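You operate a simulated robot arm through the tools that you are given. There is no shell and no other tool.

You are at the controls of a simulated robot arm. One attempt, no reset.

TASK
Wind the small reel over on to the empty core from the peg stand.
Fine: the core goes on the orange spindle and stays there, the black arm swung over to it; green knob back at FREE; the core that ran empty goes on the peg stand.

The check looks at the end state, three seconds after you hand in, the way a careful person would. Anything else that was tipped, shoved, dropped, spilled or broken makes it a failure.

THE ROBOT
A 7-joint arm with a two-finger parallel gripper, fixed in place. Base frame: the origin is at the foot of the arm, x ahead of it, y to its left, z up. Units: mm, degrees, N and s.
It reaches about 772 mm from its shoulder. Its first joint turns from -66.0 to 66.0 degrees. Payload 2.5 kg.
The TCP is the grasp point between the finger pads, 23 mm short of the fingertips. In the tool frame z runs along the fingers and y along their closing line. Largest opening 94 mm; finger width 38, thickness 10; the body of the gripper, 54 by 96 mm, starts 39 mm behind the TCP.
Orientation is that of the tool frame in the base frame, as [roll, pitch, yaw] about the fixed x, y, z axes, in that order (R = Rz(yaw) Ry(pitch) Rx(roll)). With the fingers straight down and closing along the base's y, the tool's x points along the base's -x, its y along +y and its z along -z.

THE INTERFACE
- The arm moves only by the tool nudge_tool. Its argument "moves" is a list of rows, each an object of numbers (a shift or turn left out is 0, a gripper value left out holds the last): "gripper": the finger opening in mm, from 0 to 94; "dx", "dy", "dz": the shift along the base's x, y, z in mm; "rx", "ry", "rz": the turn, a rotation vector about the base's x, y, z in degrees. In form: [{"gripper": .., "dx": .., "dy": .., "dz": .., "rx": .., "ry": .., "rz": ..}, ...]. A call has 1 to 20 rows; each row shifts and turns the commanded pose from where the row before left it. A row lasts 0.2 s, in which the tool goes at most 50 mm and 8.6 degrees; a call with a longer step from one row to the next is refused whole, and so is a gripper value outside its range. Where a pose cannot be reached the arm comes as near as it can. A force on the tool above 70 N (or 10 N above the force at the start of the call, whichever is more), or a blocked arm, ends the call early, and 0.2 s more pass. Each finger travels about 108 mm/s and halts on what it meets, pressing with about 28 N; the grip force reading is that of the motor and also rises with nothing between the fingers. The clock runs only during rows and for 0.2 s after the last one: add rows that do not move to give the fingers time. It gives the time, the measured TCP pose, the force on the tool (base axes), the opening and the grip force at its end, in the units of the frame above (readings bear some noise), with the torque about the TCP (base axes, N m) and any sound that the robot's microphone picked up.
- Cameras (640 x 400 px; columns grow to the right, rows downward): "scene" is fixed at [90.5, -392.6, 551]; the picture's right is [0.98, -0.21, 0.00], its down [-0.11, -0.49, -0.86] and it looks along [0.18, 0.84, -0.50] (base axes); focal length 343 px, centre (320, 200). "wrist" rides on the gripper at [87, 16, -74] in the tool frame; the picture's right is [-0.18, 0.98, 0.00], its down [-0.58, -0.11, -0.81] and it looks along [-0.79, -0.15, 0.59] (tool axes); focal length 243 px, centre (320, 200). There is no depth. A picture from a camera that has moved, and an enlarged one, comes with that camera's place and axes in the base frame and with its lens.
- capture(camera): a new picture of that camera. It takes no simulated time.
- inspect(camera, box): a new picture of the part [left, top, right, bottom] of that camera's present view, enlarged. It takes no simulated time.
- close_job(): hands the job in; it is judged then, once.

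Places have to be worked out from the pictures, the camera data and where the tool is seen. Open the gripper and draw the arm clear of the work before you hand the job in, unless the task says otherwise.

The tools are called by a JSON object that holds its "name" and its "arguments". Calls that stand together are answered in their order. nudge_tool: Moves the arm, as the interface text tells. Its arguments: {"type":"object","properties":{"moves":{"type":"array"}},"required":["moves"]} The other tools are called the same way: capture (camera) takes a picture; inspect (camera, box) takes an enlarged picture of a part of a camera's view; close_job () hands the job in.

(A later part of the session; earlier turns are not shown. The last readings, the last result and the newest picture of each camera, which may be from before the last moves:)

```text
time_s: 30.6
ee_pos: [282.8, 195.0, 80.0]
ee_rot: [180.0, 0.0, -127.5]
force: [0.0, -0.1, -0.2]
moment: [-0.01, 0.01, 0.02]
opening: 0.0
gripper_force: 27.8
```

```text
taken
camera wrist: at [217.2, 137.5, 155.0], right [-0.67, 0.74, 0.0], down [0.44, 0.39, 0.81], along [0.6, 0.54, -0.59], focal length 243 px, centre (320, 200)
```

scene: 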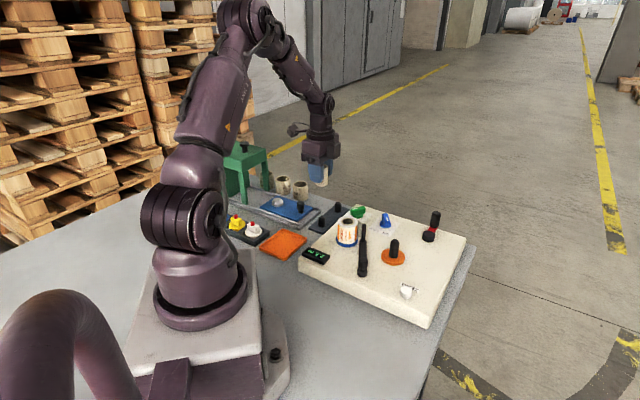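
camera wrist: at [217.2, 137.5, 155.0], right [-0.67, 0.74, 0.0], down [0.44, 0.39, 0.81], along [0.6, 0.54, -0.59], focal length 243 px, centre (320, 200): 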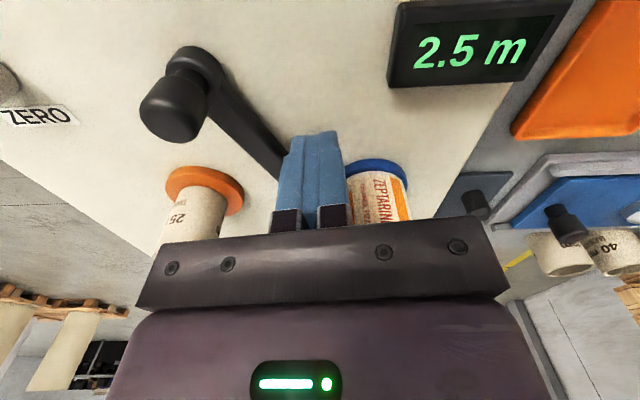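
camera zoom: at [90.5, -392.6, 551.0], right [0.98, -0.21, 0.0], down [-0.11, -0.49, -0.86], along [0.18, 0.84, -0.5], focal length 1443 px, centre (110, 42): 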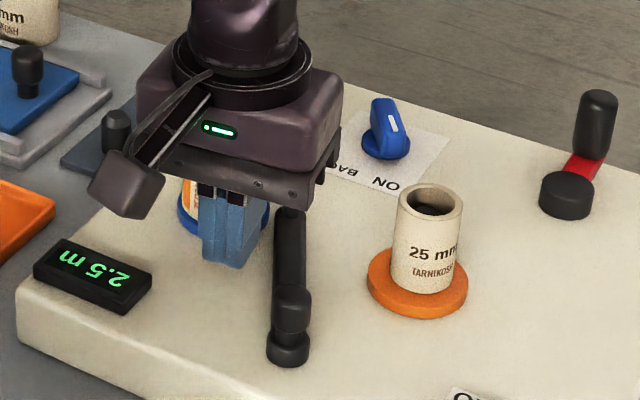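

I zoom in on the arm from this low viewpoint to see the bar's height over the box.

{"name": "inspect", "arguments": {"camera": "wrist", "box": [120, 30, 380, 200]}}

```text
2.35 times, centred on (250, 115) of wrist
camera zoom: at [217.2, 137.5, 155.0], right [-0.67, 0.74, 0.0], down [0.44, 0.39, 0.81], along [0.6, 0.54, -0.59], focal length 571 px, centre (485, 400)
```

zoom: 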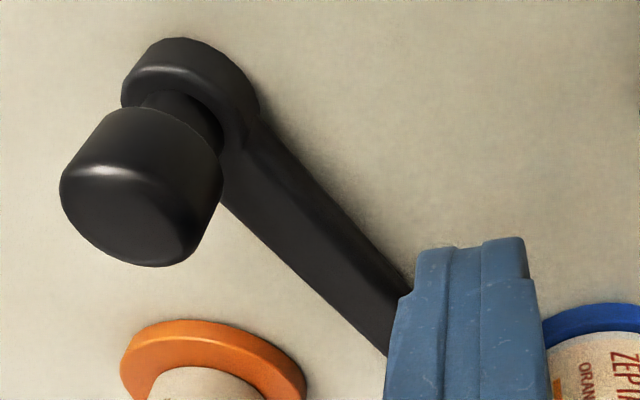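

I lower in small steps to find the box surface by touch with the fingertips.

{"name": "nudge_tool", "arguments": {"moves": [{"dz": -3}, {"dz": -2}, {"dz": -2}, {"dz": -1}, {}]}}

```text
time_s: 31.8
ee_pos: [284.3, 196.8, 72.5]
ee_rot: [-179.9, 0.0, -127.5]
force: [-0.6, -0.8, 0.8]
moment: [0.04, 0.0, 0.01]
opening: 0.0
gripper_force: 27.7
```

{"name": "nudge_tool", "arguments": {"moves": [{"dz": -1}, {"dz": -1}, {"dz": -1}, {}]}}

{"name": "inspect", "arguments": {"camera": "scene", "box": [340, 200, 400, 280]}}

```text
time_s: 32.8
ee_pos: [282.8, 196.0, 69.8]
ee_rot: [180.0, 0.0, -127.5]
force: [-0.3, 0.3, 0.6]
moment: [0.01, 0.03, -0.01]
opening: 0.3
gripper_force: 28.2
```

```text
5.00 times, centred on (370, 240) of scene
camera zoom: at [90.5, -392.6, 551.0], right [0.98, -0.21, 0.0], down [-0.11, -0.49, -0.86], along [0.18, 0.84, -0.5], focal length 1714 px, centre (70, 0)
```

zoom: 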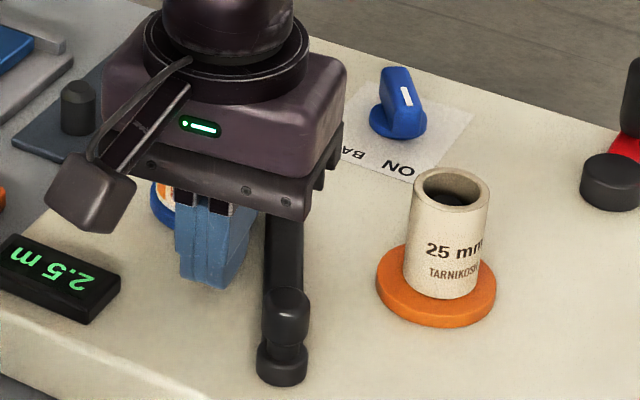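

Tip height ≈47 mm, just over the surface. I now push the bar slowly along its arc and watch the force.

{"name": "nudge_tool", "arguments": {"moves": [{"dx": 2.8, "dy": 0.4}, {"dx": 2.8, "dy": 0.4}, {"dx": 2.8, "dy": 0.2}, {"dx": 2.8}, {"dx": 2.8, "dy": -0.2}, {"dx": 2.8, "dy": -0.2}]}}

{"name": "inspect", "arguments": {"camera": "scene", "box": [340, 200, 400, 280]}}

{"name": "capture", "arguments": {"camera": "wrist"}}

```text
time_s: 34.2
ee_pos: [298.9, 196.8, 68.8]
ee_rot: [179.9, -0.1, -127.4]
force: [-10.5, 3.5, 4.4]
moment: [0.11, 0.32, -0.08]
opening: 0.0
gripper_force: 27.7
```

```text
5.00 times, centred on (370, 240) of scene
camera zoom: at [90.5, -392.6, 551.0], right [0.98, -0.21, 0.0], down [-0.11, -0.49, -0.86], along [0.18, 0.84, -0.5], focal length 1714 px, centre (70, 0)
```

zoom: 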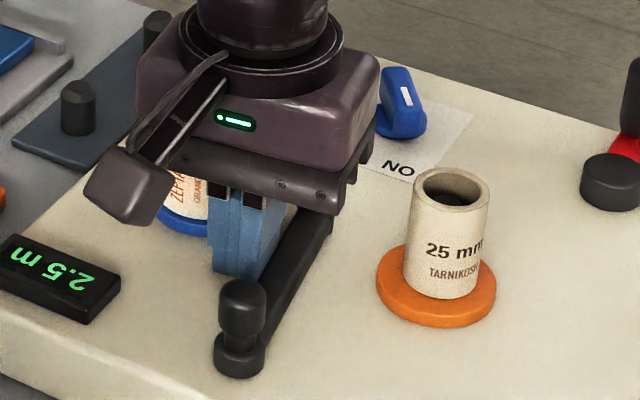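

```text
taken
camera wrist: at [233.1, 138.6, 144.1], right [-0.67, 0.74, 0.0], down [0.44, 0.4, 0.81], along [0.6, 0.54, -0.59], focal length 243 px, centre (320, 200)
```

wrist: 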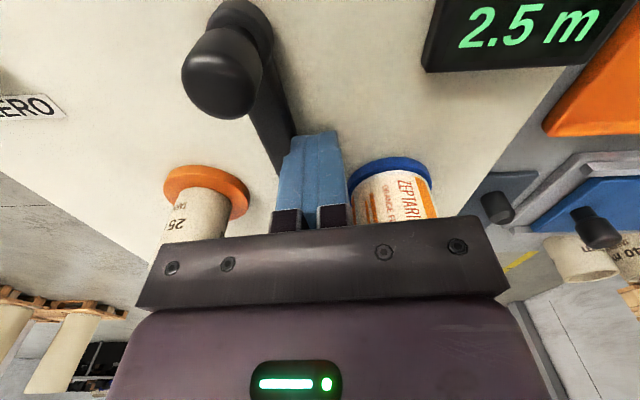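

The bar turned about a point between the knob and my contact point (knob end moved -x), so the pivot is not at the knob. I back off and raise to look at the arm's new position.

{"name": "nudge_tool", "arguments": {"moves": [{"dx": -5, "dy": 2}, {"dx": -5, "dy": 2}, {"dz": 20}, {"dz": 25}, {"dz": 30}, {"dz": 30, "dx": -10}, {"dz": 30, "dx": -10}, {}]}}

{"name": "capture", "arguments": {"camera": "wrist"}}

{"name": "inspect", "arguments": {"camera": "scene", "box": [330, 190, 430, 285]}}

```text
time_s: 36.0
ee_pos: [269.3, 199.0, 205.8]
ee_rot: [179.9, 0.0, -127.6]
force: [0.2, 0.3, 0.1]
moment: [0.02, 0.0, -0.02]
opening: 0.1
gripper_force: 27.6
```

```text
taken
camera wrist: at [203.4, 142.1, 279.6], right [-0.67, 0.75, 0.0], down [0.44, 0.39, 0.81], along [0.6, 0.54, -0.59], focal length 243 px, centre (320, 200)
```

wrist: 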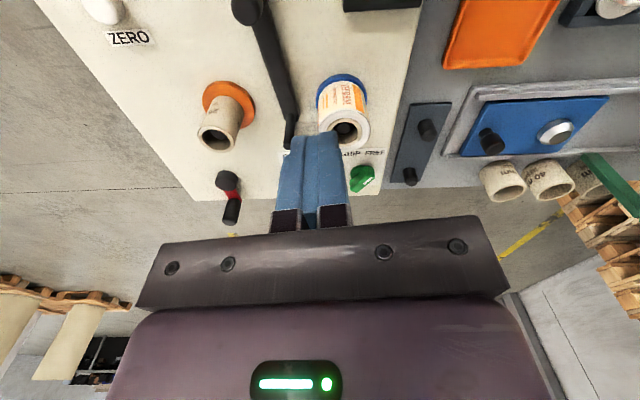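

```text
4.21 times, centred on (380, 238) of scene
camera zoom: at [90.5, -392.6, 551.0], right [0.98, -0.21, 0.0], down [-0.11, -0.49, -0.86], along [0.18, 0.84, -0.5], focal length 1443 px, centre (67, 42)
```

zoom: 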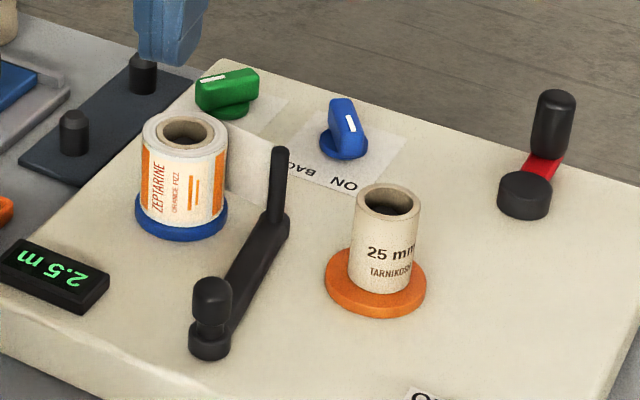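

The arm is a lever: knob handle at one end, post at the other, pivoting near mid-bar ≈(312,185). I'll grip the knob from above instead and swing it; I move over it now at safe height with open fingers.

{"name": "nudge_tool", "arguments": {"moves": [{"gripper": 44, "dx": 4, "dy": -17}, {"dx": 4, "dy": -17}, {"dx": 4, "dy": -17}, {"dz": -20}, {"dz": -20}, {}]}}

{"name": "capture", "arguments": {"camera": "wrist"}}

{"name": "inspect", "arguments": {"camera": "scene", "box": [330, 190, 430, 285]}}

```text
time_s: 37.4
ee_pos: [281.7, 147.9, 164.5]
ee_rot: [180.0, 0.1, -127.6]
force: [0.4, 0.4, -0.5]
moment: [0.03, 0.0, -0.02]
opening: 43.8
gripper_force: 0.0
```

```text
taken
camera wrist: at [215.3, 90.2, 239.3], right [-0.67, 0.74, 0.0], down [0.44, 0.39, 0.81], along [0.6, 0.54, -0.59], focal length 243 px, centre (320, 200)
```

wrist: 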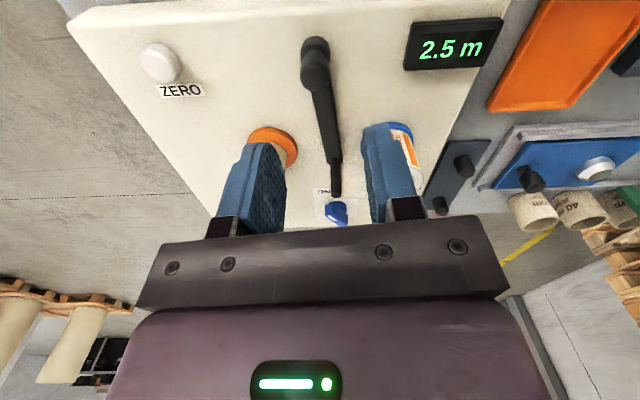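

```text
4.21 times, centred on (380, 238) of scene
camera zoom: at [90.5, -392.6, 551.0], right [0.98, -0.21, 0.0], down [-0.11, -0.49, -0.86], along [0.18, 0.84, -0.5], focal length 1443 px, centre (67, 42)
```

zoom: 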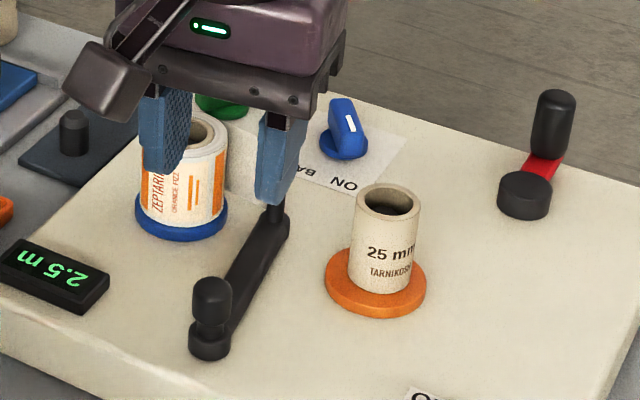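

I zoom on the arm for precise knob and post positions.

{"name": "inspect", "arguments": {"camera": "wrist", "box": [220, 10, 440, 210]}}

```text
2.00 times, centred on (330, 110) of wrist
camera zoom: at [215.3, 90.2, 239.3], right [-0.67, 0.74, 0.0], down [0.44, 0.39, 0.81], along [0.6, 0.54, -0.59], focal length 485 px, centre (300, 380)
```

zoom: 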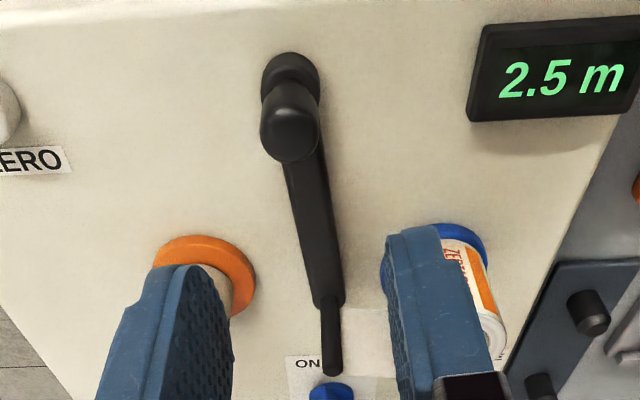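

Knob is at ≈(280,142), its top ≈ z 83. I align over it and lower with the fingers straddling it.

{"name": "nudge_tool", "arguments": {"moves": [{"dx": -1.2, "dy": -6.0}, {"dz": -20}, {"dz": -20}, {"dz": -15}, {}]}}

{"name": "inspect", "arguments": {"camera": "wrist", "box": [200, 0, 440, 210]}}

{"name": "inspect", "arguments": {"camera": "scene", "box": [330, 200, 430, 285]}}

```text
time_s: 38.6
ee_pos: [280.6, 144.1, 110.4]
ee_rot: [179.9, 0.1, -127.6]
force: [0.6, -0.4, -0.3]
moment: [-0.01, 0.03, 0.0]
opening: 43.9
gripper_force: 0.0
```

```text
1.90 times, centred on (320, 105) of wrist
camera zoom: at [214.9, 84.9, 184.2], right [-0.67, 0.75, 0.0], down [0.44, 0.39, 0.81], along [0.6, 0.54, -0.59], focal length 462 px, centre (320, 381)
```

zoom: 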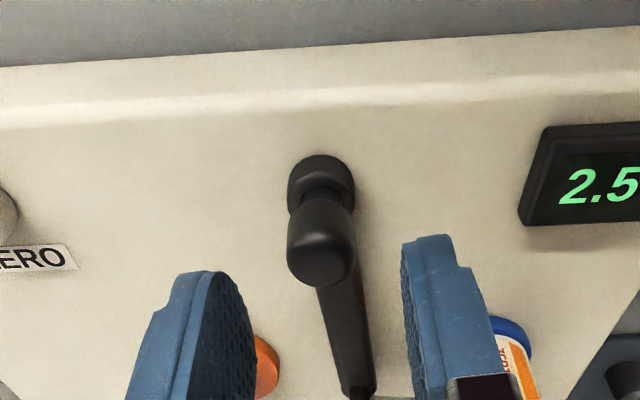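

```text
4.71 times, centred on (380, 242) of scene
camera zoom: at [90.5, -392.6, 551.0], right [0.98, -0.21, 0.0], down [-0.11, -0.49, -0.86], along [0.18, 0.84, -0.5], focal length 1613 px, centre (38, 0)
```

zoom: 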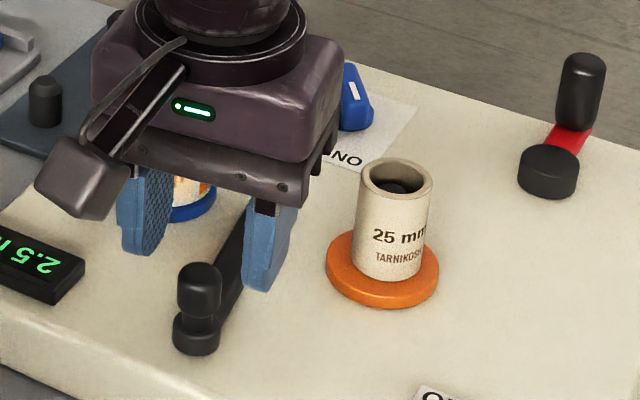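

The knob is centred between the fingers. I go down the rest and close on it.

{"name": "nudge_tool", "arguments": {"moves": [{"dx": -1.5, "dy": -1.5, "dz": -10}, {"dz": -10}, {"dz": -7}, {}, {"gripper": 12}, {}, {}, {}]}}

{"name": "inspect", "arguments": {"camera": "scene", "box": [330, 200, 430, 285]}}

```text
time_s: 40.4
ee_pos: [279.2, 141.3, 81.5]
ee_rot: [-179.9, 0.1, -127.5]
force: [2.9, 1.3, -8.8]
moment: [0.0, -0.01, -0.05]
opening: 19.4
gripper_force: 44.5
```

```text
4.71 times, centred on (380, 242) of scene
camera zoom: at [90.5, -392.6, 551.0], right [0.98, -0.21, 0.0], down [-0.11, -0.49, -0.86], along [0.18, 0.84, -0.5], focal length 1613 px, centre (38, 0)
```

zoom: 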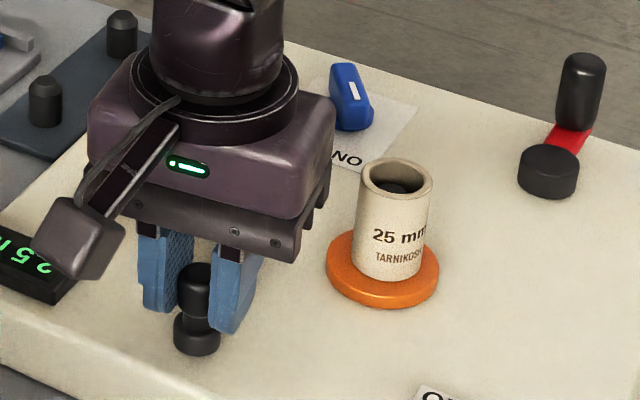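

Knob gripped (19.4 mm). I swing it along the arc about the pivot, first about 16°, and check.

{"name": "nudge_tool", "arguments": {"moves": [{"dx": -2.7, "dy": 2.2, "rz": -4}, {"dx": -2.5, "dy": 2.4, "rz": -4}, {"dx": -2.4, "dy": 2.6, "rz": -4}, {"dx": -2.2, "dy": 2.7, "rz": -4}, {}]}}

{"name": "inspect", "arguments": {"camera": "scene", "box": [330, 200, 430, 285]}}

```text
time_s: 41.6
ee_pos: [268.7, 152.4, 82.2]
ee_rot: [-179.9, 0.0, -143.7]
force: [-2.4, 1.5, 12.9]
moment: [-0.24, 0.43, 0.13]
opening: 19.3
gripper_force: 44.8
```

```text
4.71 times, centred on (380, 242) of scene
camera zoom: at [90.5, -392.6, 551.0], right [0.98, -0.21, 0.0], down [-0.11, -0.49, -0.86], along [0.18, 0.84, -0.5], focal length 1613 px, centre (38, 0)
```

zoom: 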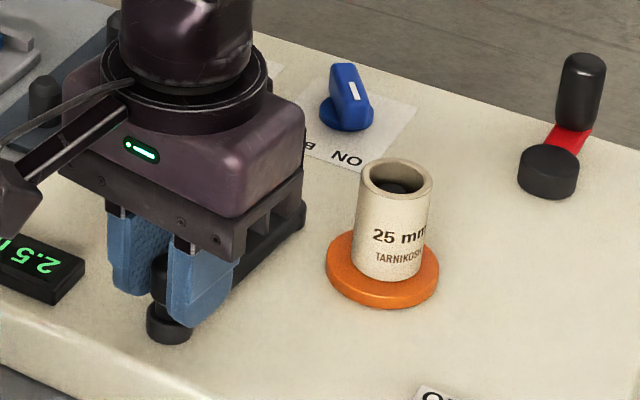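

The arm swings smoothly. I continue the arc without further tool rotation to stay clear of the display.

{"name": "nudge_tool", "arguments": {"moves": [{"dx": -2.0, "dy": 2.9}, {"dx": -1.8, "dy": 3.0}, {"dx": -1.5, "dy": 3.1}, {}]}}

{"name": "inspect", "arguments": {"camera": "scene", "box": [330, 200, 430, 285]}}

{"name": "capture", "arguments": {"camera": "wrist"}}

```text
time_s: 42.6
ee_pos: [264.2, 160.4, 82.8]
ee_rot: [180.0, 0.0, -143.6]
force: [0.3, -5.5, 2.6]
moment: [0.03, -0.22, -0.3]
opening: 19.2
gripper_force: 44.5
```

```text
4.71 times, centred on (380, 242) of scene
camera zoom: at [90.5, -392.6, 551.0], right [0.98, -0.21, 0.0], down [-0.11, -0.49, -0.86], along [0.18, 0.84, -0.5], focal length 1613 px, centre (38, 0)
```

zoom: 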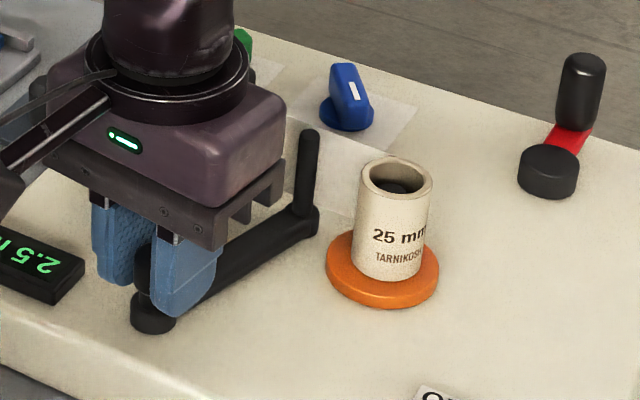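

```text
taken
camera wrist: at [184.4, 122.3, 156.9], right [-0.44, 0.9, 0.0], down [0.53, 0.26, 0.81], along [0.73, 0.35, -0.59], focal length 243 px, centre (320, 200)
```

wrist: 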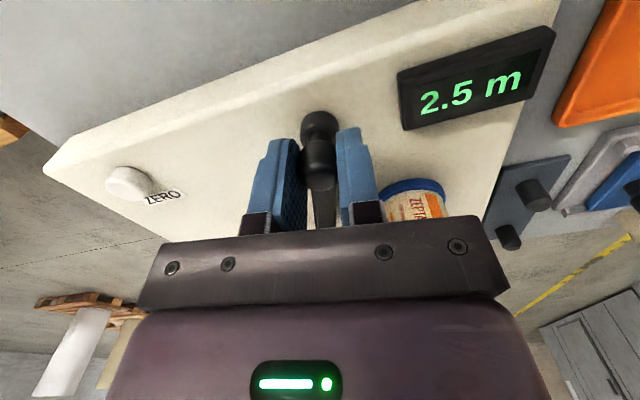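

The post is now near the orange core, roughly mirrored from its start place. I push slightly further to see if there's an end stop.

{"name": "nudge_tool", "arguments": {"moves": [{"dx": -0.8, "dy": 1.6}, {"dx": -0.7, "dy": 1.6}, {}]}}

{"name": "inspect", "arguments": {"camera": "scene", "box": [330, 200, 430, 285]}}

```text
time_s: 43.4
ee_pos: [263.8, 162.8, 82.2]
ee_rot: [180.0, 0.0, -143.6]
force: [1.7, -6.4, 1.2]
moment: [-0.08, -0.03, -0.36]
opening: 19.8
gripper_force: 45.3
```

```text
4.71 times, centred on (380, 242) of scene
camera zoom: at [90.5, -392.6, 551.0], right [0.98, -0.21, 0.0], down [-0.11, -0.49, -0.86], along [0.18, 0.84, -0.5], focal length 1613 px, centre (38, 0)
```

zoom: 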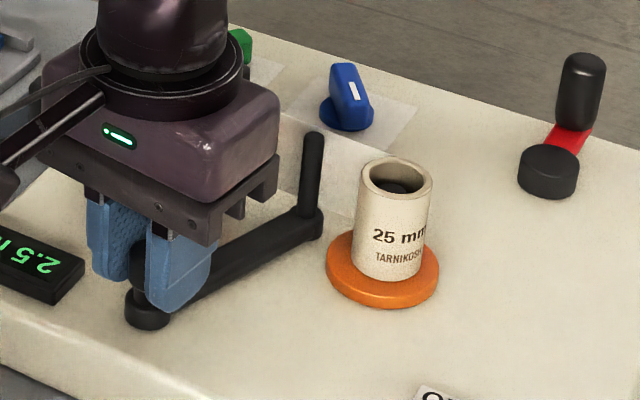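

It still moves with small force; I continue a few degrees more watching for the stop.

{"name": "nudge_tool", "arguments": {"moves": [{"dx": -0.5, "dy": 1.5}, {"dx": -0.5, "dy": 1.5}, {"dx": -0.4, "dy": 1.5}, {}]}}

{"name": "inspect", "arguments": {"camera": "scene", "box": [330, 200, 430, 285]}}

```text
time_s: 44.4
ee_pos: [261.7, 168.3, 83.2]
ee_rot: [179.9, -0.1, -143.5]
force: [-0.7, -4.1, -13.9]
moment: [-0.01, -0.17, -0.25]
opening: 19.4
gripper_force: 45.2
```

```text
4.71 times, centred on (380, 242) of scene
camera zoom: at [90.5, -392.6, 551.0], right [0.98, -0.21, 0.0], down [-0.11, -0.49, -0.86], along [0.18, 0.84, -0.5], focal length 1613 px, centre (38, 0)
```

zoom: 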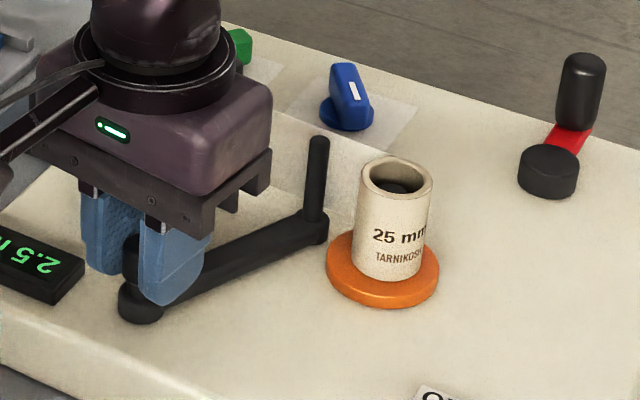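

The post is now about as close to the orange core as it was to the reel at the start (slightly closer). I release the knob, rise and look.

{"name": "nudge_tool", "arguments": {"moves": [{"gripper": 40}, {}, {"dz": 10}, {"dz": 25}, {"dz": 30}, {"dz": 30}, {}]}}

{"name": "capture", "arguments": {"camera": "wrist"}}

{"name": "inspect", "arguments": {"camera": "scene", "box": [330, 200, 430, 285]}}

```text
time_s: 46.0
ee_pos: [261.2, 169.1, 177.4]
ee_rot: [-180.0, 0.0, -143.5]
force: [0.2, 0.1, -0.2]
moment: [0.04, -0.01, -0.02]
opening: 40.1
gripper_force: 0.1
```

```text
taken
camera wrist: at [181.8, 130.6, 252.5], right [-0.44, 0.9, 0.0], down [0.53, 0.26, 0.81], along [0.73, 0.35, -0.59], focal length 243 px, centre (320, 200)
```

wrist: 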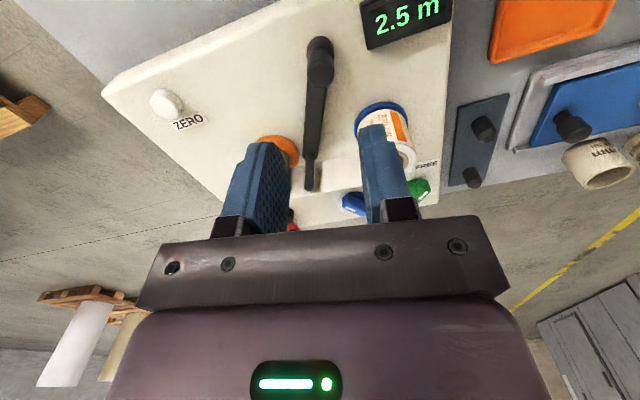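

```text
4.71 times, centred on (380, 242) of scene
camera zoom: at [90.5, -392.6, 551.0], right [0.98, -0.21, 0.0], down [-0.11, -0.49, -0.86], along [0.18, 0.84, -0.5], focal length 1613 px, centre (38, 0)
```

zoom: 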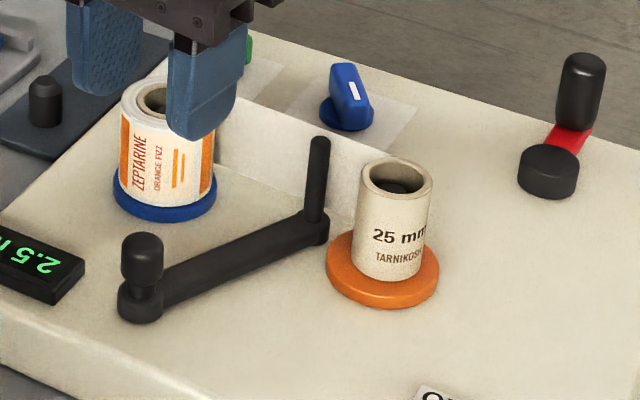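

The arm stays where I left it with the tape led over to the post. I zoom to compute how close the post is to the core.

{"name": "inspect", "arguments": {"camera": "wrist", "box": [220, 10, 440, 210]}}

{"name": "inspect", "arguments": {"camera": "scene", "box": [375, 215, 420, 265]}}

```text
2.00 times, centred on (330, 110) of wrist
camera zoom: at [181.8, 130.6, 252.5], right [-0.44, 0.9, 0.0], down [0.53, 0.26, 0.81], along [0.73, 0.35, -0.59], focal length 485 px, centre (300, 380)
```

zoom: 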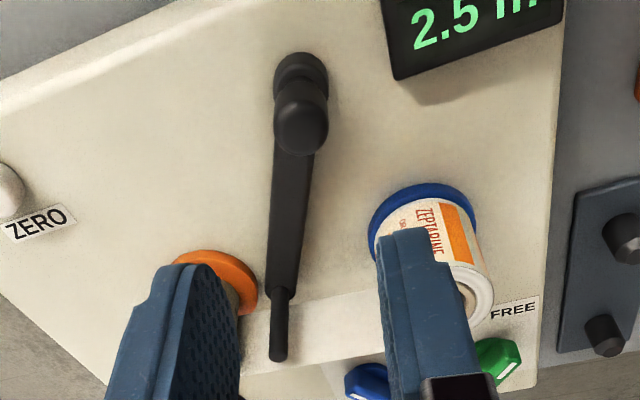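

```text
8.00 times, centred on (398, 240) of scene
camera zoom: at [90.5, -392.6, 551.0], right [0.98, -0.21, 0.0], down [-0.11, -0.49, -0.86], along [0.18, 0.84, -0.5], focal length 2742 px, centre (-300, -120)
```

zoom: 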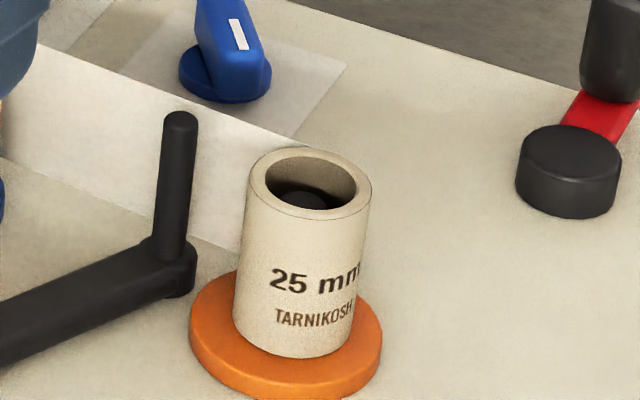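

The tape web now runs from the reel past the post to the core – threaded. Next is the green knob: I move above it to see its orientation.

{"name": "nudge_tool", "arguments": {"moves": [{"gripper": 60, "dz": 20, "rz": -6}, {"dx": 12, "dy": 22, "rz": -6}, {"dx": 12, "dy": 22, "rz": -6}, {"dx": 12, "dy": 22, "rz": -6}, {"dx": 12, "dy": 22, "rz": -6}, {"dx": 12, "dy": 22, "rz": -6}, {"dx": 12, "dy": 22}, {"dx": 12, "dy": 22}, {"dx": 8, "dy": 20}, {}]}}

{"name": "capture", "arguments": {"camera": "wrist"}}

{"name": "inspect", "arguments": {"camera": "scene", "box": [320, 170, 430, 285]}}

```text
time_s: 48.2
ee_pos: [354.9, 344.1, 197.0]
ee_rot: [-180.0, 0.0, -179.5]
force: [-0.1, 0.6, -0.4]
moment: [0.0, -0.01, -0.02]
opening: 60.0
gripper_force: 0.0
```

```text
taken
camera wrist: at [266.8, 359.5, 271.7], right [0.18, 0.98, 0.0], down [0.58, -0.1, 0.81], along [0.79, -0.14, -0.59], focal length 243 px, centre (320, 200)
```

wrist: 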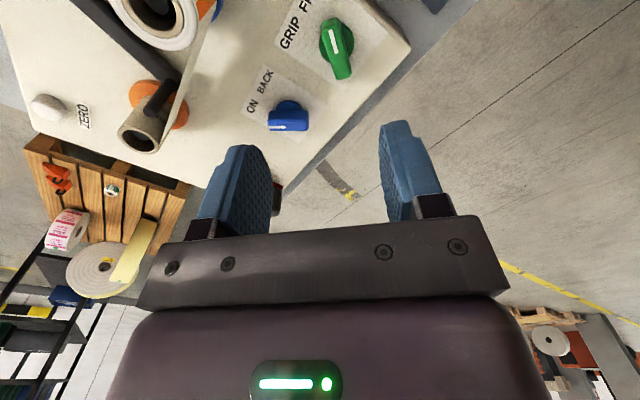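

```text
3.48 times, centred on (375, 228) of scene
camera zoom: at [90.5, -392.6, 551.0], right [0.98, -0.21, 0.0], down [-0.11, -0.49, -0.86], along [0.18, 0.84, -0.5], focal length 1192 px, centre (129, 104)
```

zoom: 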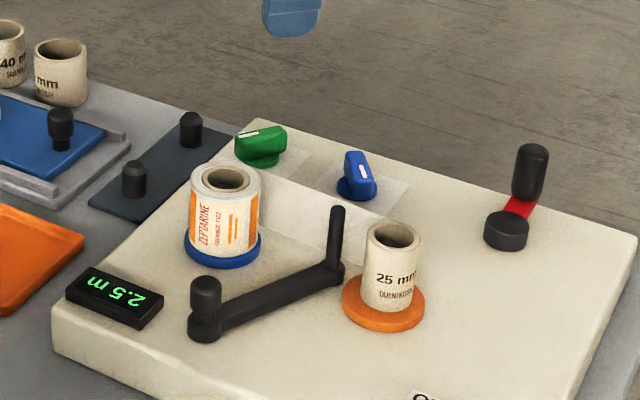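

I zoom on the green knob.

{"name": "inspect", "arguments": {"camera": "wrist", "box": [230, 0, 400, 120]}}

{"name": "inspect", "arguments": {"camera": "scene", "box": [335, 195, 395, 235]}}

```text
3.33 times, centred on (315, 60) of wrist
camera zoom: at [266.8, 359.5, 271.7], right [0.18, 0.98, 0.0], down [0.58, -0.1, 0.81], along [0.79, -0.14, -0.59], focal length 809 px, centre (337, 667)
```

zoom: 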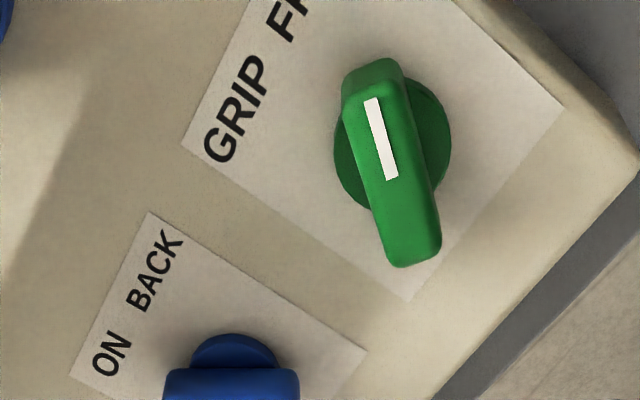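

```text
10.00 times, centred on (365, 215) of scene
camera zoom: at [90.5, -392.6, 551.0], right [0.98, -0.21, 0.0], down [-0.11, -0.49, -0.86], along [0.18, 0.84, -0.5], focal length 3428 px, centre (-130, 50)
```

zoom: 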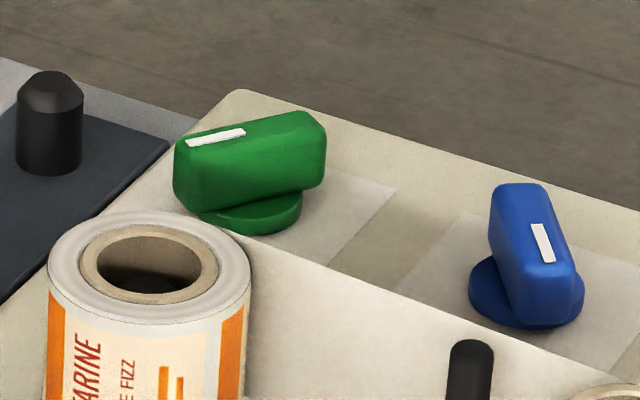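

Green pointer is at ≈187° (FREE), knob axis ≈(355,357), bar top z≈64; by analogy with blue at ON, GRIP is ≈80° counter-clockwise from above. I align the fingers across the bar and descend part-way.

{"name": "nudge_tool", "arguments": {"moves": [{"gripper": 40, "dx": 0.5, "dy": 13, "rz": 7}, {"dz": -25}, {"dz": -25}, {"dz": -25}, {}]}}

{"name": "inspect", "arguments": {"camera": "wrist", "box": [200, 0, 440, 230]}}

{"name": "inspect", "arguments": {"camera": "scene", "box": [325, 165, 405, 235]}}

```text
time_s: 49.4
ee_pos: [353.7, 355.5, 122.7]
ee_rot: [180.0, 0.0, -172.5]
force: [-0.2, -0.3, -0.5]
moment: [0.02, 0.0, 0.0]
opening: 40.0
gripper_force: 0.1
```

```text
1.74 times, centred on (320, 115) of wrist
camera zoom: at [265.0, 360.8, 196.8], right [0.06, 1.0, 0.0], down [0.59, -0.03, 0.81], along [0.81, -0.04, -0.59], focal length 422 px, centre (320, 348)
```

zoom: 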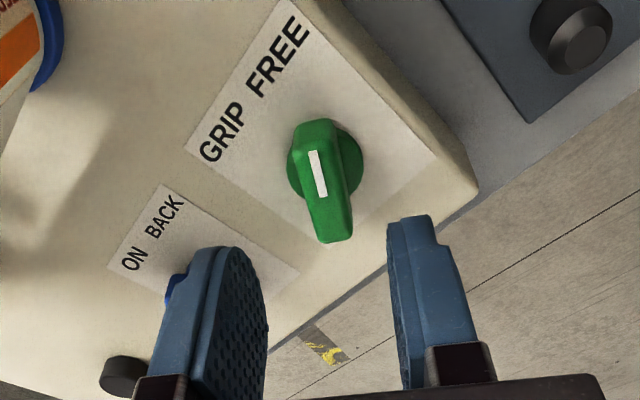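

```text
5.71 times, centred on (365, 200) of scene
camera zoom: at [90.5, -392.6, 551.0], right [0.98, -0.21, 0.0], down [-0.11, -0.49, -0.86], along [0.18, 0.84, -0.5], focal length 1959 px, centre (63, 200)
```

zoom: 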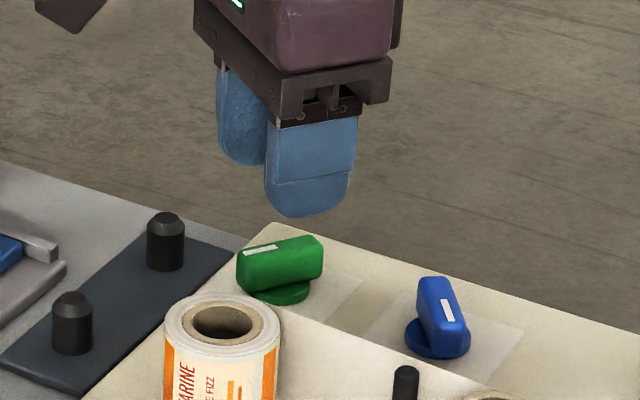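

GRIP and FREE labels are clear; the knob is aligned. I lower around the bar and close.

{"name": "nudge_tool", "arguments": {"moves": [{"dx": 0.5, "dy": 1.2, "rz": 1.5, "dz": -15}, {"dz": -15}, {"dz": -10}, {"dz": -6}, {}]}}

{"name": "inspect", "arguments": {"camera": "scene", "box": [325, 180, 405, 240]}}

{"name": "inspect", "arguments": {"camera": "wrist", "box": [200, 0, 440, 230]}}

```text
time_s: 50.6
ee_pos: [355.5, 356.4, 77.7]
ee_rot: [180.0, 0.2, -171.0]
force: [-0.2, 0.4, -0.3]
moment: [-0.03, 0.01, 0.02]
opening: 40.0
gripper_force: 0.1
```

```text
6.67 times, centred on (365, 210) of scene
camera zoom: at [90.5, -392.6, 551.0], right [0.98, -0.21, 0.0], down [-0.11, -0.49, -0.86], along [0.18, 0.84, -0.5], focal length 2285 px, centre (20, 133)
```

zoom: 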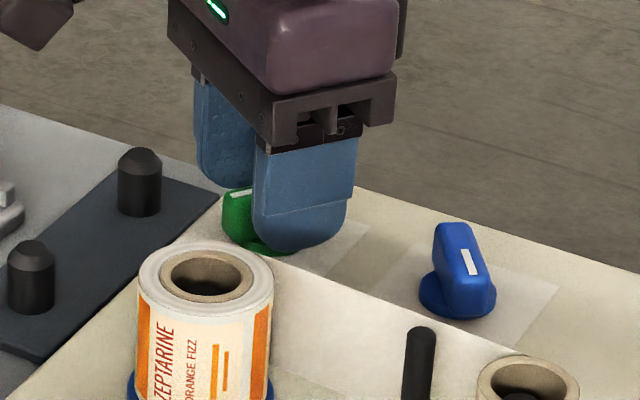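

```text
1.74 times, centred on (320, 115) of wrist
camera zoom: at [265.7, 359.4, 151.0], right [0.03, 1.0, 0.0], down [0.59, -0.02, 0.81], along [0.81, -0.02, -0.59], focal length 422 px, centre (320, 348)
```

zoom: 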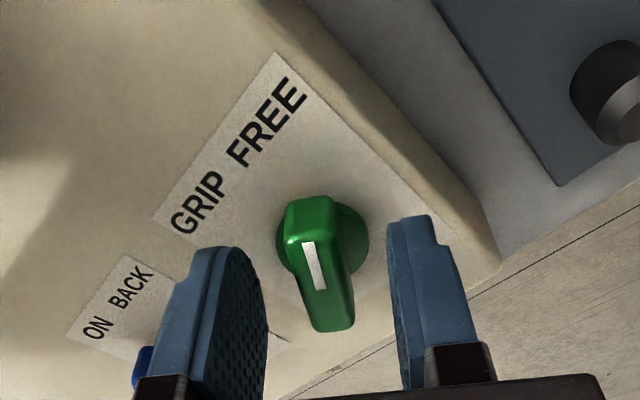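

I centre slightly better on the knob axis (≈353,357), then close to feel the bar width.

{"name": "nudge_tool", "arguments": {"moves": [{"dx": -2.5, "dy": 0.8, "dz": -1.5}, {"gripper": 8}, {}, {}]}}

```text
time_s: 51.6
ee_pos: [352.2, 356.7, 74.9]
ee_rot: [-179.9, 0.0, -171.0]
force: [-4.0, -12.1, 7.0]
moment: [-0.06, -0.44, 1.71]
opening: 15.0
gripper_force: 45.2
```

The bar is gripped at 15 mm, with a moment from slight misalignment. I loosen the jaws a little and turn counter-clockwise (seen from above) toward GRIP.

{"name": "nudge_tool", "arguments": {"moves": [{"gripper": 17.5}, {"rz": 5}, {"rz": 6}, {"rz": 6}, {"rz": 6}, {"rz": 6}, {"rz": 6}, {}]}}

{"name": "inspect", "arguments": {"camera": "scene", "box": [325, 180, 405, 240]}}

{"name": "inspect", "arguments": {"camera": "wrist", "box": [200, 0, 440, 230]}}

```text
time_s: 53.4
ee_pos: [352.7, 357.0, 75.1]
ee_rot: [-180.0, 0.0, -136.0]
force: [3.7, -5.9, 0.3]
moment: [-0.14, -0.01, -0.04]
opening: 20.4
gripper_force: 3.7
```

```text
6.67 times, centred on (365, 210) of scene
camera zoom: at [90.5, -392.6, 551.0], right [0.98, -0.21, 0.0], down [-0.11, -0.49, -0.86], along [0.18, 0.84, -0.5], focal length 2285 px, centre (20, 133)
```

zoom: 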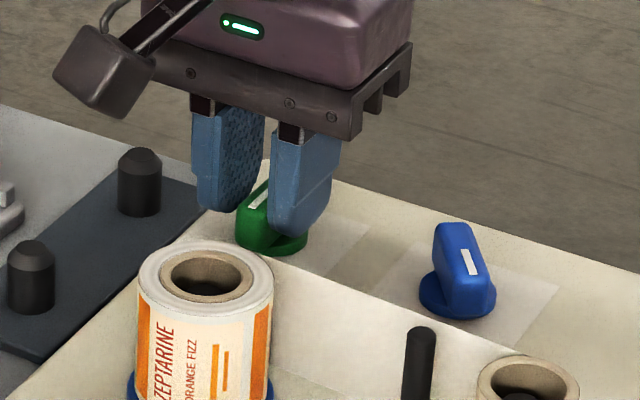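

```text
1.74 times, centred on (320, 115) of wrist
camera zoom: at [278.2, 308.9, 149.8], right [-0.55, 0.83, 0.0], down [0.49, 0.33, 0.81], along [0.67, 0.44, -0.59], focal length 422 px, centre (320, 348)
```

zoom: 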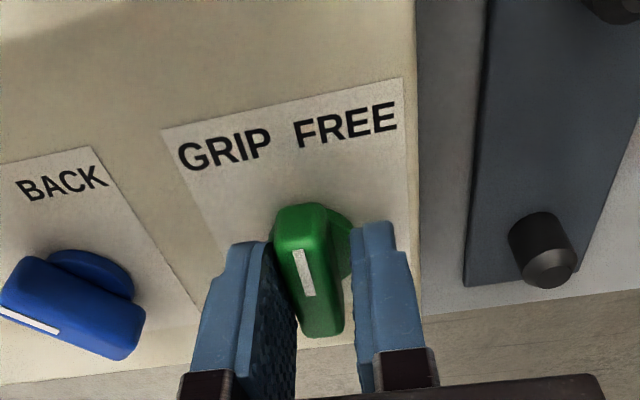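

The knob turns fine and is halfway. I shift slightly to relieve the side force and continue turning.

{"name": "nudge_tool", "arguments": {"moves": [{"rz": 6, "dx": 0.7, "dy": -0.7}, {"rz": 6}, {"rz": 6}, {"rz": 6}, {"rz": 6}, {"rz": 6}, {"rz": 5}, {}]}}

{"name": "inspect", "arguments": {"camera": "scene", "box": [325, 180, 405, 240]}}

{"name": "inspect", "arguments": {"camera": "wrist", "box": [200, 0, 440, 230]}}

```text
time_s: 55.2
ee_pos: [353.2, 355.8, 76.1]
ee_rot: [180.0, 0.0, -95.0]
force: [12.8, -7.7, 1.5]
moment: [-0.09, -0.17, -0.32]
opening: 23.8
gripper_force: 7.1
```

```text
6.67 times, centred on (365, 210) of scene
camera zoom: at [90.5, -392.6, 551.0], right [0.98, -0.21, 0.0], down [-0.11, -0.49, -0.86], along [0.18, 0.84, -0.5], focal length 2285 px, centre (20, 133)
```

zoom: 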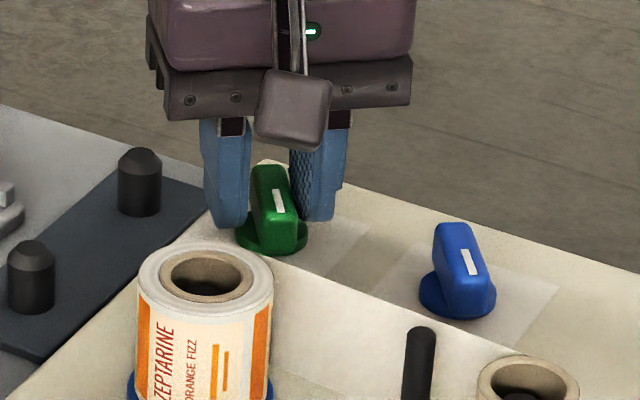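

```text
1.74 times, centred on (320, 115) of wrist
camera zoom: at [329.2, 271.7, 150.2], right [-0.96, 0.27, 0.0], down [0.16, 0.57, 0.81], along [0.22, 0.78, -0.59], focal length 422 px, centre (320, 348)
```

zoom: 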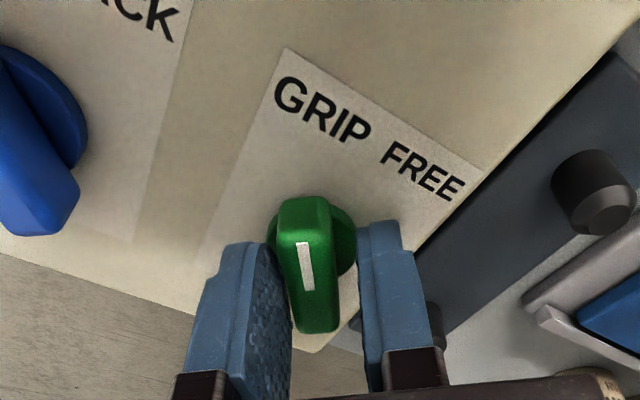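

The green pointer now matches the blue knob's ON direction, i.e. at GRIP. I open, rise and verify.

{"name": "nudge_tool", "arguments": {"moves": [{"gripper": 44}, {}, {"dz": 20}, {"dz": 25}, {"dz": 30}, {"dz": 30}, {}]}}

{"name": "inspect", "arguments": {"camera": "scene", "box": [325, 180, 405, 240]}}

{"name": "inspect", "arguments": {"camera": "wrist", "box": [180, 0, 460, 200]}}

```text
time_s: 56.8
ee_pos: [352.6, 355.6, 181.0]
ee_rot: [-180.0, 0.0, -95.0]
force: [-0.7, 0.3, 0.2]
moment: [-0.02, 0.01, 0.0]
opening: 44.0
gripper_force: 0.1
```

```text
6.67 times, centred on (365, 210) of scene
camera zoom: at [90.5, -392.6, 551.0], right [0.98, -0.21, 0.0], down [-0.11, -0.49, -0.86], along [0.18, 0.84, -0.5], focal length 2285 px, centre (20, 133)
```

zoom: 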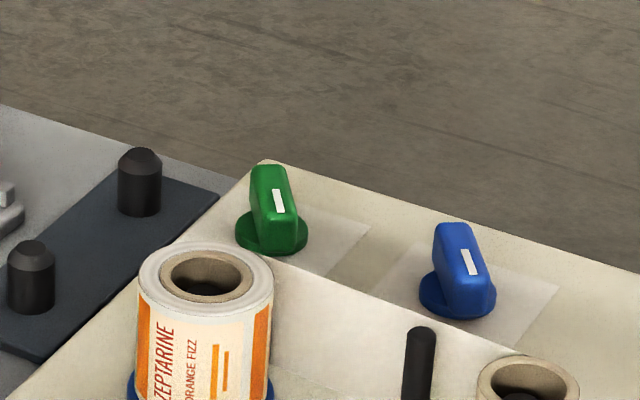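

```text
2.00 times, centred on (320, 100) of wrist
camera zoom: at [328.1, 271.9, 255.3], right [-0.96, 0.27, 0.0], down [0.16, 0.57, 0.81], along [0.22, 0.78, -0.59], focal length 485 px, centre (320, 400)
```

zoom: 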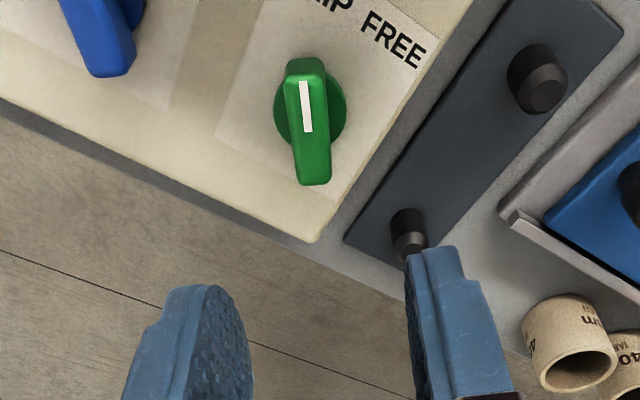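

GRIP is set (parallel to blue's ON). Next the crank: I move over toward it, at height, to measure hub and handle.

{"name": "nudge_tool", "arguments": {"moves": [{"dx": 14.7, "dy": -11.6, "dz": 2, "rz": -6}, {"dx": 14.7, "dy": -11.6, "dz": 2, "rz": -6}, {"dx": 14.7, "dy": -11.6, "dz": 2, "rz": -6}, {"dx": 14.7, "dy": -11.6, "dz": 2, "rz": -6}, {"dx": 14.7, "dy": -11.6, "dz": 2, "rz": -6}, {"dx": 14.7, "dy": -11.6, "dz": 2, "rz": -6}, {"dx": 14.7, "dy": -11.6, "dz": 2, "rz": -6}, {"dx": 14.7, "dy": -11.6, "dz": 2, "rz": -6}, {"dx": 14.7, "dy": -11.6, "dz": 2, "rz": -6}, {"dx": 14.7, "dy": -11.6, "dz": 2, "rz": -6}, {}]}}

{"name": "capture", "arguments": {"camera": "wrist"}}

{"name": "inspect", "arguments": {"camera": "scene", "box": [340, 150, 480, 280]}}

```text
time_s: 59.2
ee_pos: [499.9, 240.2, 200.0]
ee_rot: [179.9, -0.1, -155.3]
force: [0.3, -0.3, -0.5]
moment: [0.02, -0.01, -0.02]
opening: 44.4
gripper_force: 0.2
```

```text
taken
camera wrist: at [414.2, 219.6, 274.6], right [-0.25, 0.97, 0.0], down [0.57, 0.14, 0.81], along [0.78, 0.2, -0.59], focal length 243 px, centre (320, 200)
```

wrist: 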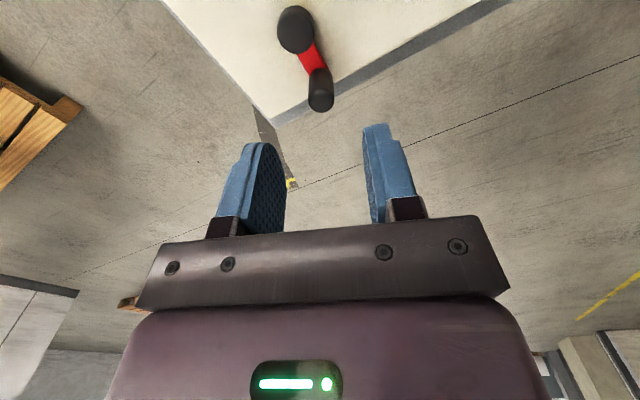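

```text
3.08 times, centred on (410, 215) of scene
camera zoom: at [90.5, -392.6, 551.0], right [0.98, -0.21, 0.0], down [-0.11, -0.49, -0.86], along [0.18, 0.84, -0.5], focal length 1055 px, centre (43, 154)
```

zoom: 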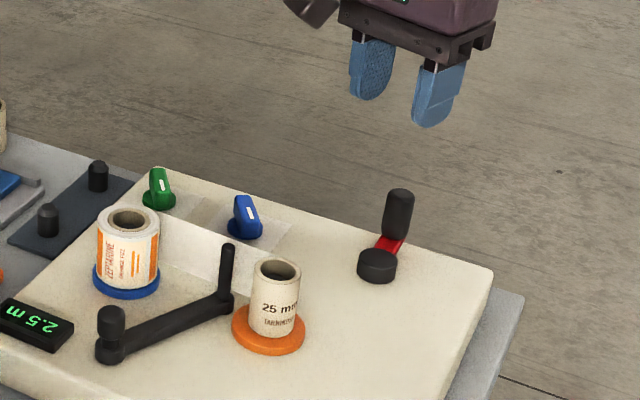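

I zoom in on the crank for measurement.

{"name": "inspect", "arguments": {"camera": "wrist", "box": [240, 0, 400, 120]}}

{"name": "inspect", "arguments": {"camera": "scene", "box": [405, 200, 465, 250]}}

```text
3.33 times, centred on (320, 60) of wrist
camera zoom: at [414.2, 219.6, 274.6], right [-0.25, 0.97, 0.0], down [0.57, 0.14, 0.81], along [0.78, 0.2, -0.59], focal length 809 px, centre (320, 667)
```

zoom: 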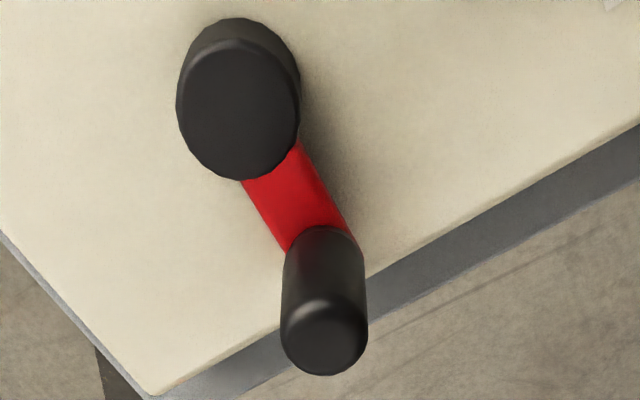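

```text
8.00 times, centred on (435, 225) of scene
camera zoom: at [90.5, -392.6, 551.0], right [0.98, -0.21, 0.0], down [-0.11, -0.49, -0.86], along [0.18, 0.84, -0.5], focal length 2742 px, centre (-600, 0)
```

zoom: 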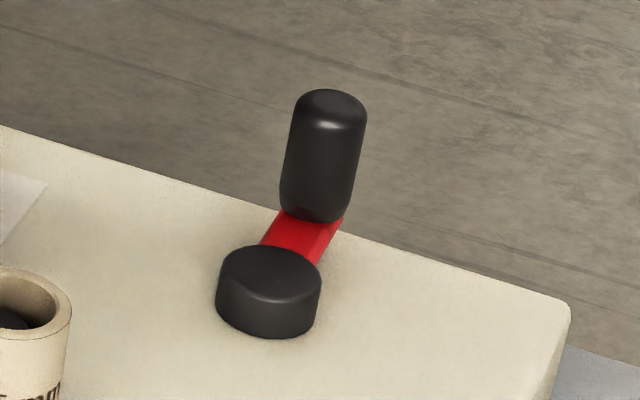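

Crank hub at ≈(493,220), handle at ≈(521.5,247.6), top z≈97, radius ≈40 mm. I go above the handle and descend part-way.

{"name": "nudge_tool", "arguments": {"moves": [{"dx": 11, "dy": 3.7}, {"dx": 10.6, "dy": 3.7}, {"dz": -25}, {"dz": -25}, {"dz": -20}, {}]}}

{"name": "inspect", "arguments": {"camera": "wrist", "box": [200, 0, 440, 230]}}

{"name": "inspect", "arguments": {"camera": "scene", "box": [395, 170, 475, 250]}}

```text
time_s: 60.6
ee_pos: [522.4, 248.4, 130.1]
ee_rot: [180.0, 0.0, -155.1]
force: [-0.4, -0.9, -0.1]
moment: [-0.02, -0.04, 0.0]
opening: 43.7
gripper_force: 0.1
```

```text
1.74 times, centred on (320, 115) of wrist
camera zoom: at [435.7, 226.9, 204.4], right [-0.25, 0.97, 0.0], down [0.57, 0.15, 0.81], along [0.78, 0.2, -0.59], focal length 422 px, centre (320, 348)
```

zoom: 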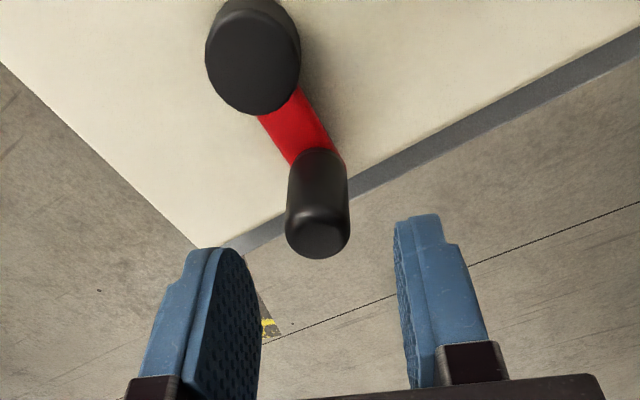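

```text
5.00 times, centred on (435, 210) of scene
camera zoom: at [90.5, -392.6, 551.0], right [0.98, -0.21, 0.0], down [-0.11, -0.49, -0.86], along [0.18, 0.84, -0.5], focal length 1714 px, centre (-255, 150)
```

zoom: 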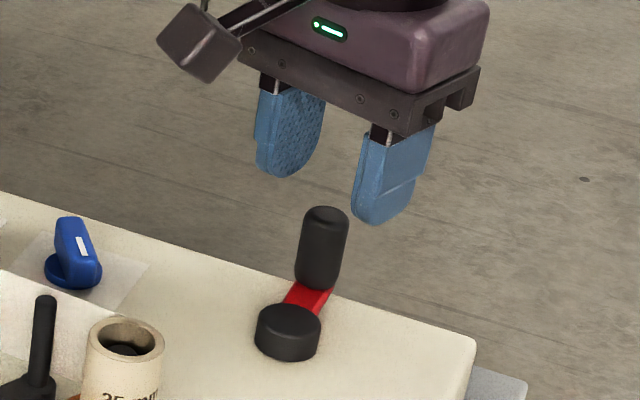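

The handle is well centred. I adjust a hair, descend and grip the handle.

{"name": "nudge_tool", "arguments": {"moves": [{"dx": -2, "dy": -1, "dz": -15}, {"dz": -13}, {"dz": -10}, {}, {"gripper": 14}, {}, {}, {}]}}

{"name": "inspect", "arguments": {"camera": "scene", "box": [395, 170, 475, 250]}}

{"name": "inspect", "arguments": {"camera": "wrist", "box": [200, 0, 440, 230]}}

```text
time_s: 62.4
ee_pos: [519.3, 247.5, 92.4]
ee_rot: [-179.9, 0.0, -155.1]
force: [0.9, -0.3, -3.1]
moment: [0.03, -0.36, 0.0]
opening: 21.4
gripper_force: 45.1
```

```text
5.00 times, centred on (435, 210) of scene
camera zoom: at [90.5, -392.6, 551.0], right [0.98, -0.21, 0.0], down [-0.11, -0.49, -0.86], along [0.18, 0.84, -0.5], focal length 1714 px, centre (-255, 150)
```

zoom: 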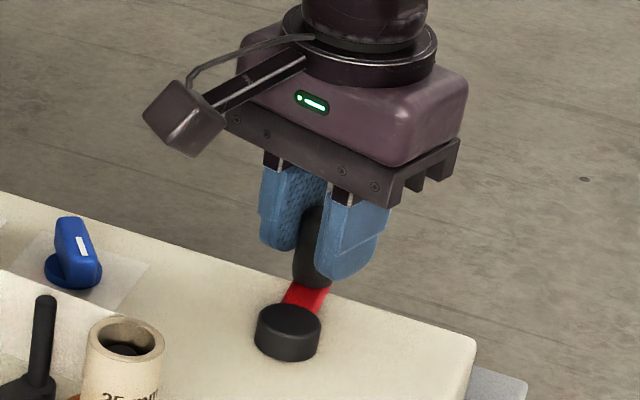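

```text
1.74 times, centred on (320, 115) of wrist
camera zoom: at [433.5, 226.0, 167.0], right [-0.25, 0.97, 0.0], down [0.57, 0.15, 0.81], along [0.78, 0.2, -0.59], focal length 422 px, centre (320, 348)
```

zoom: 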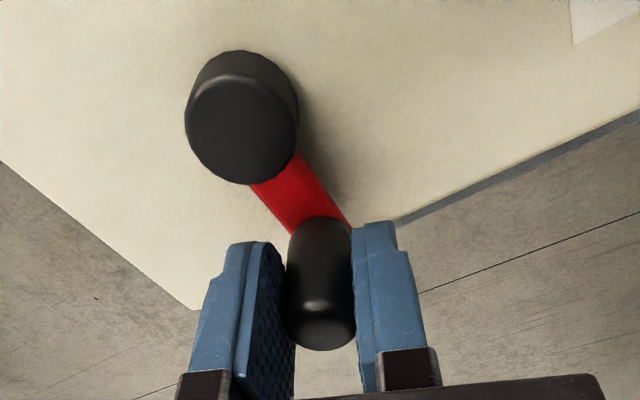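

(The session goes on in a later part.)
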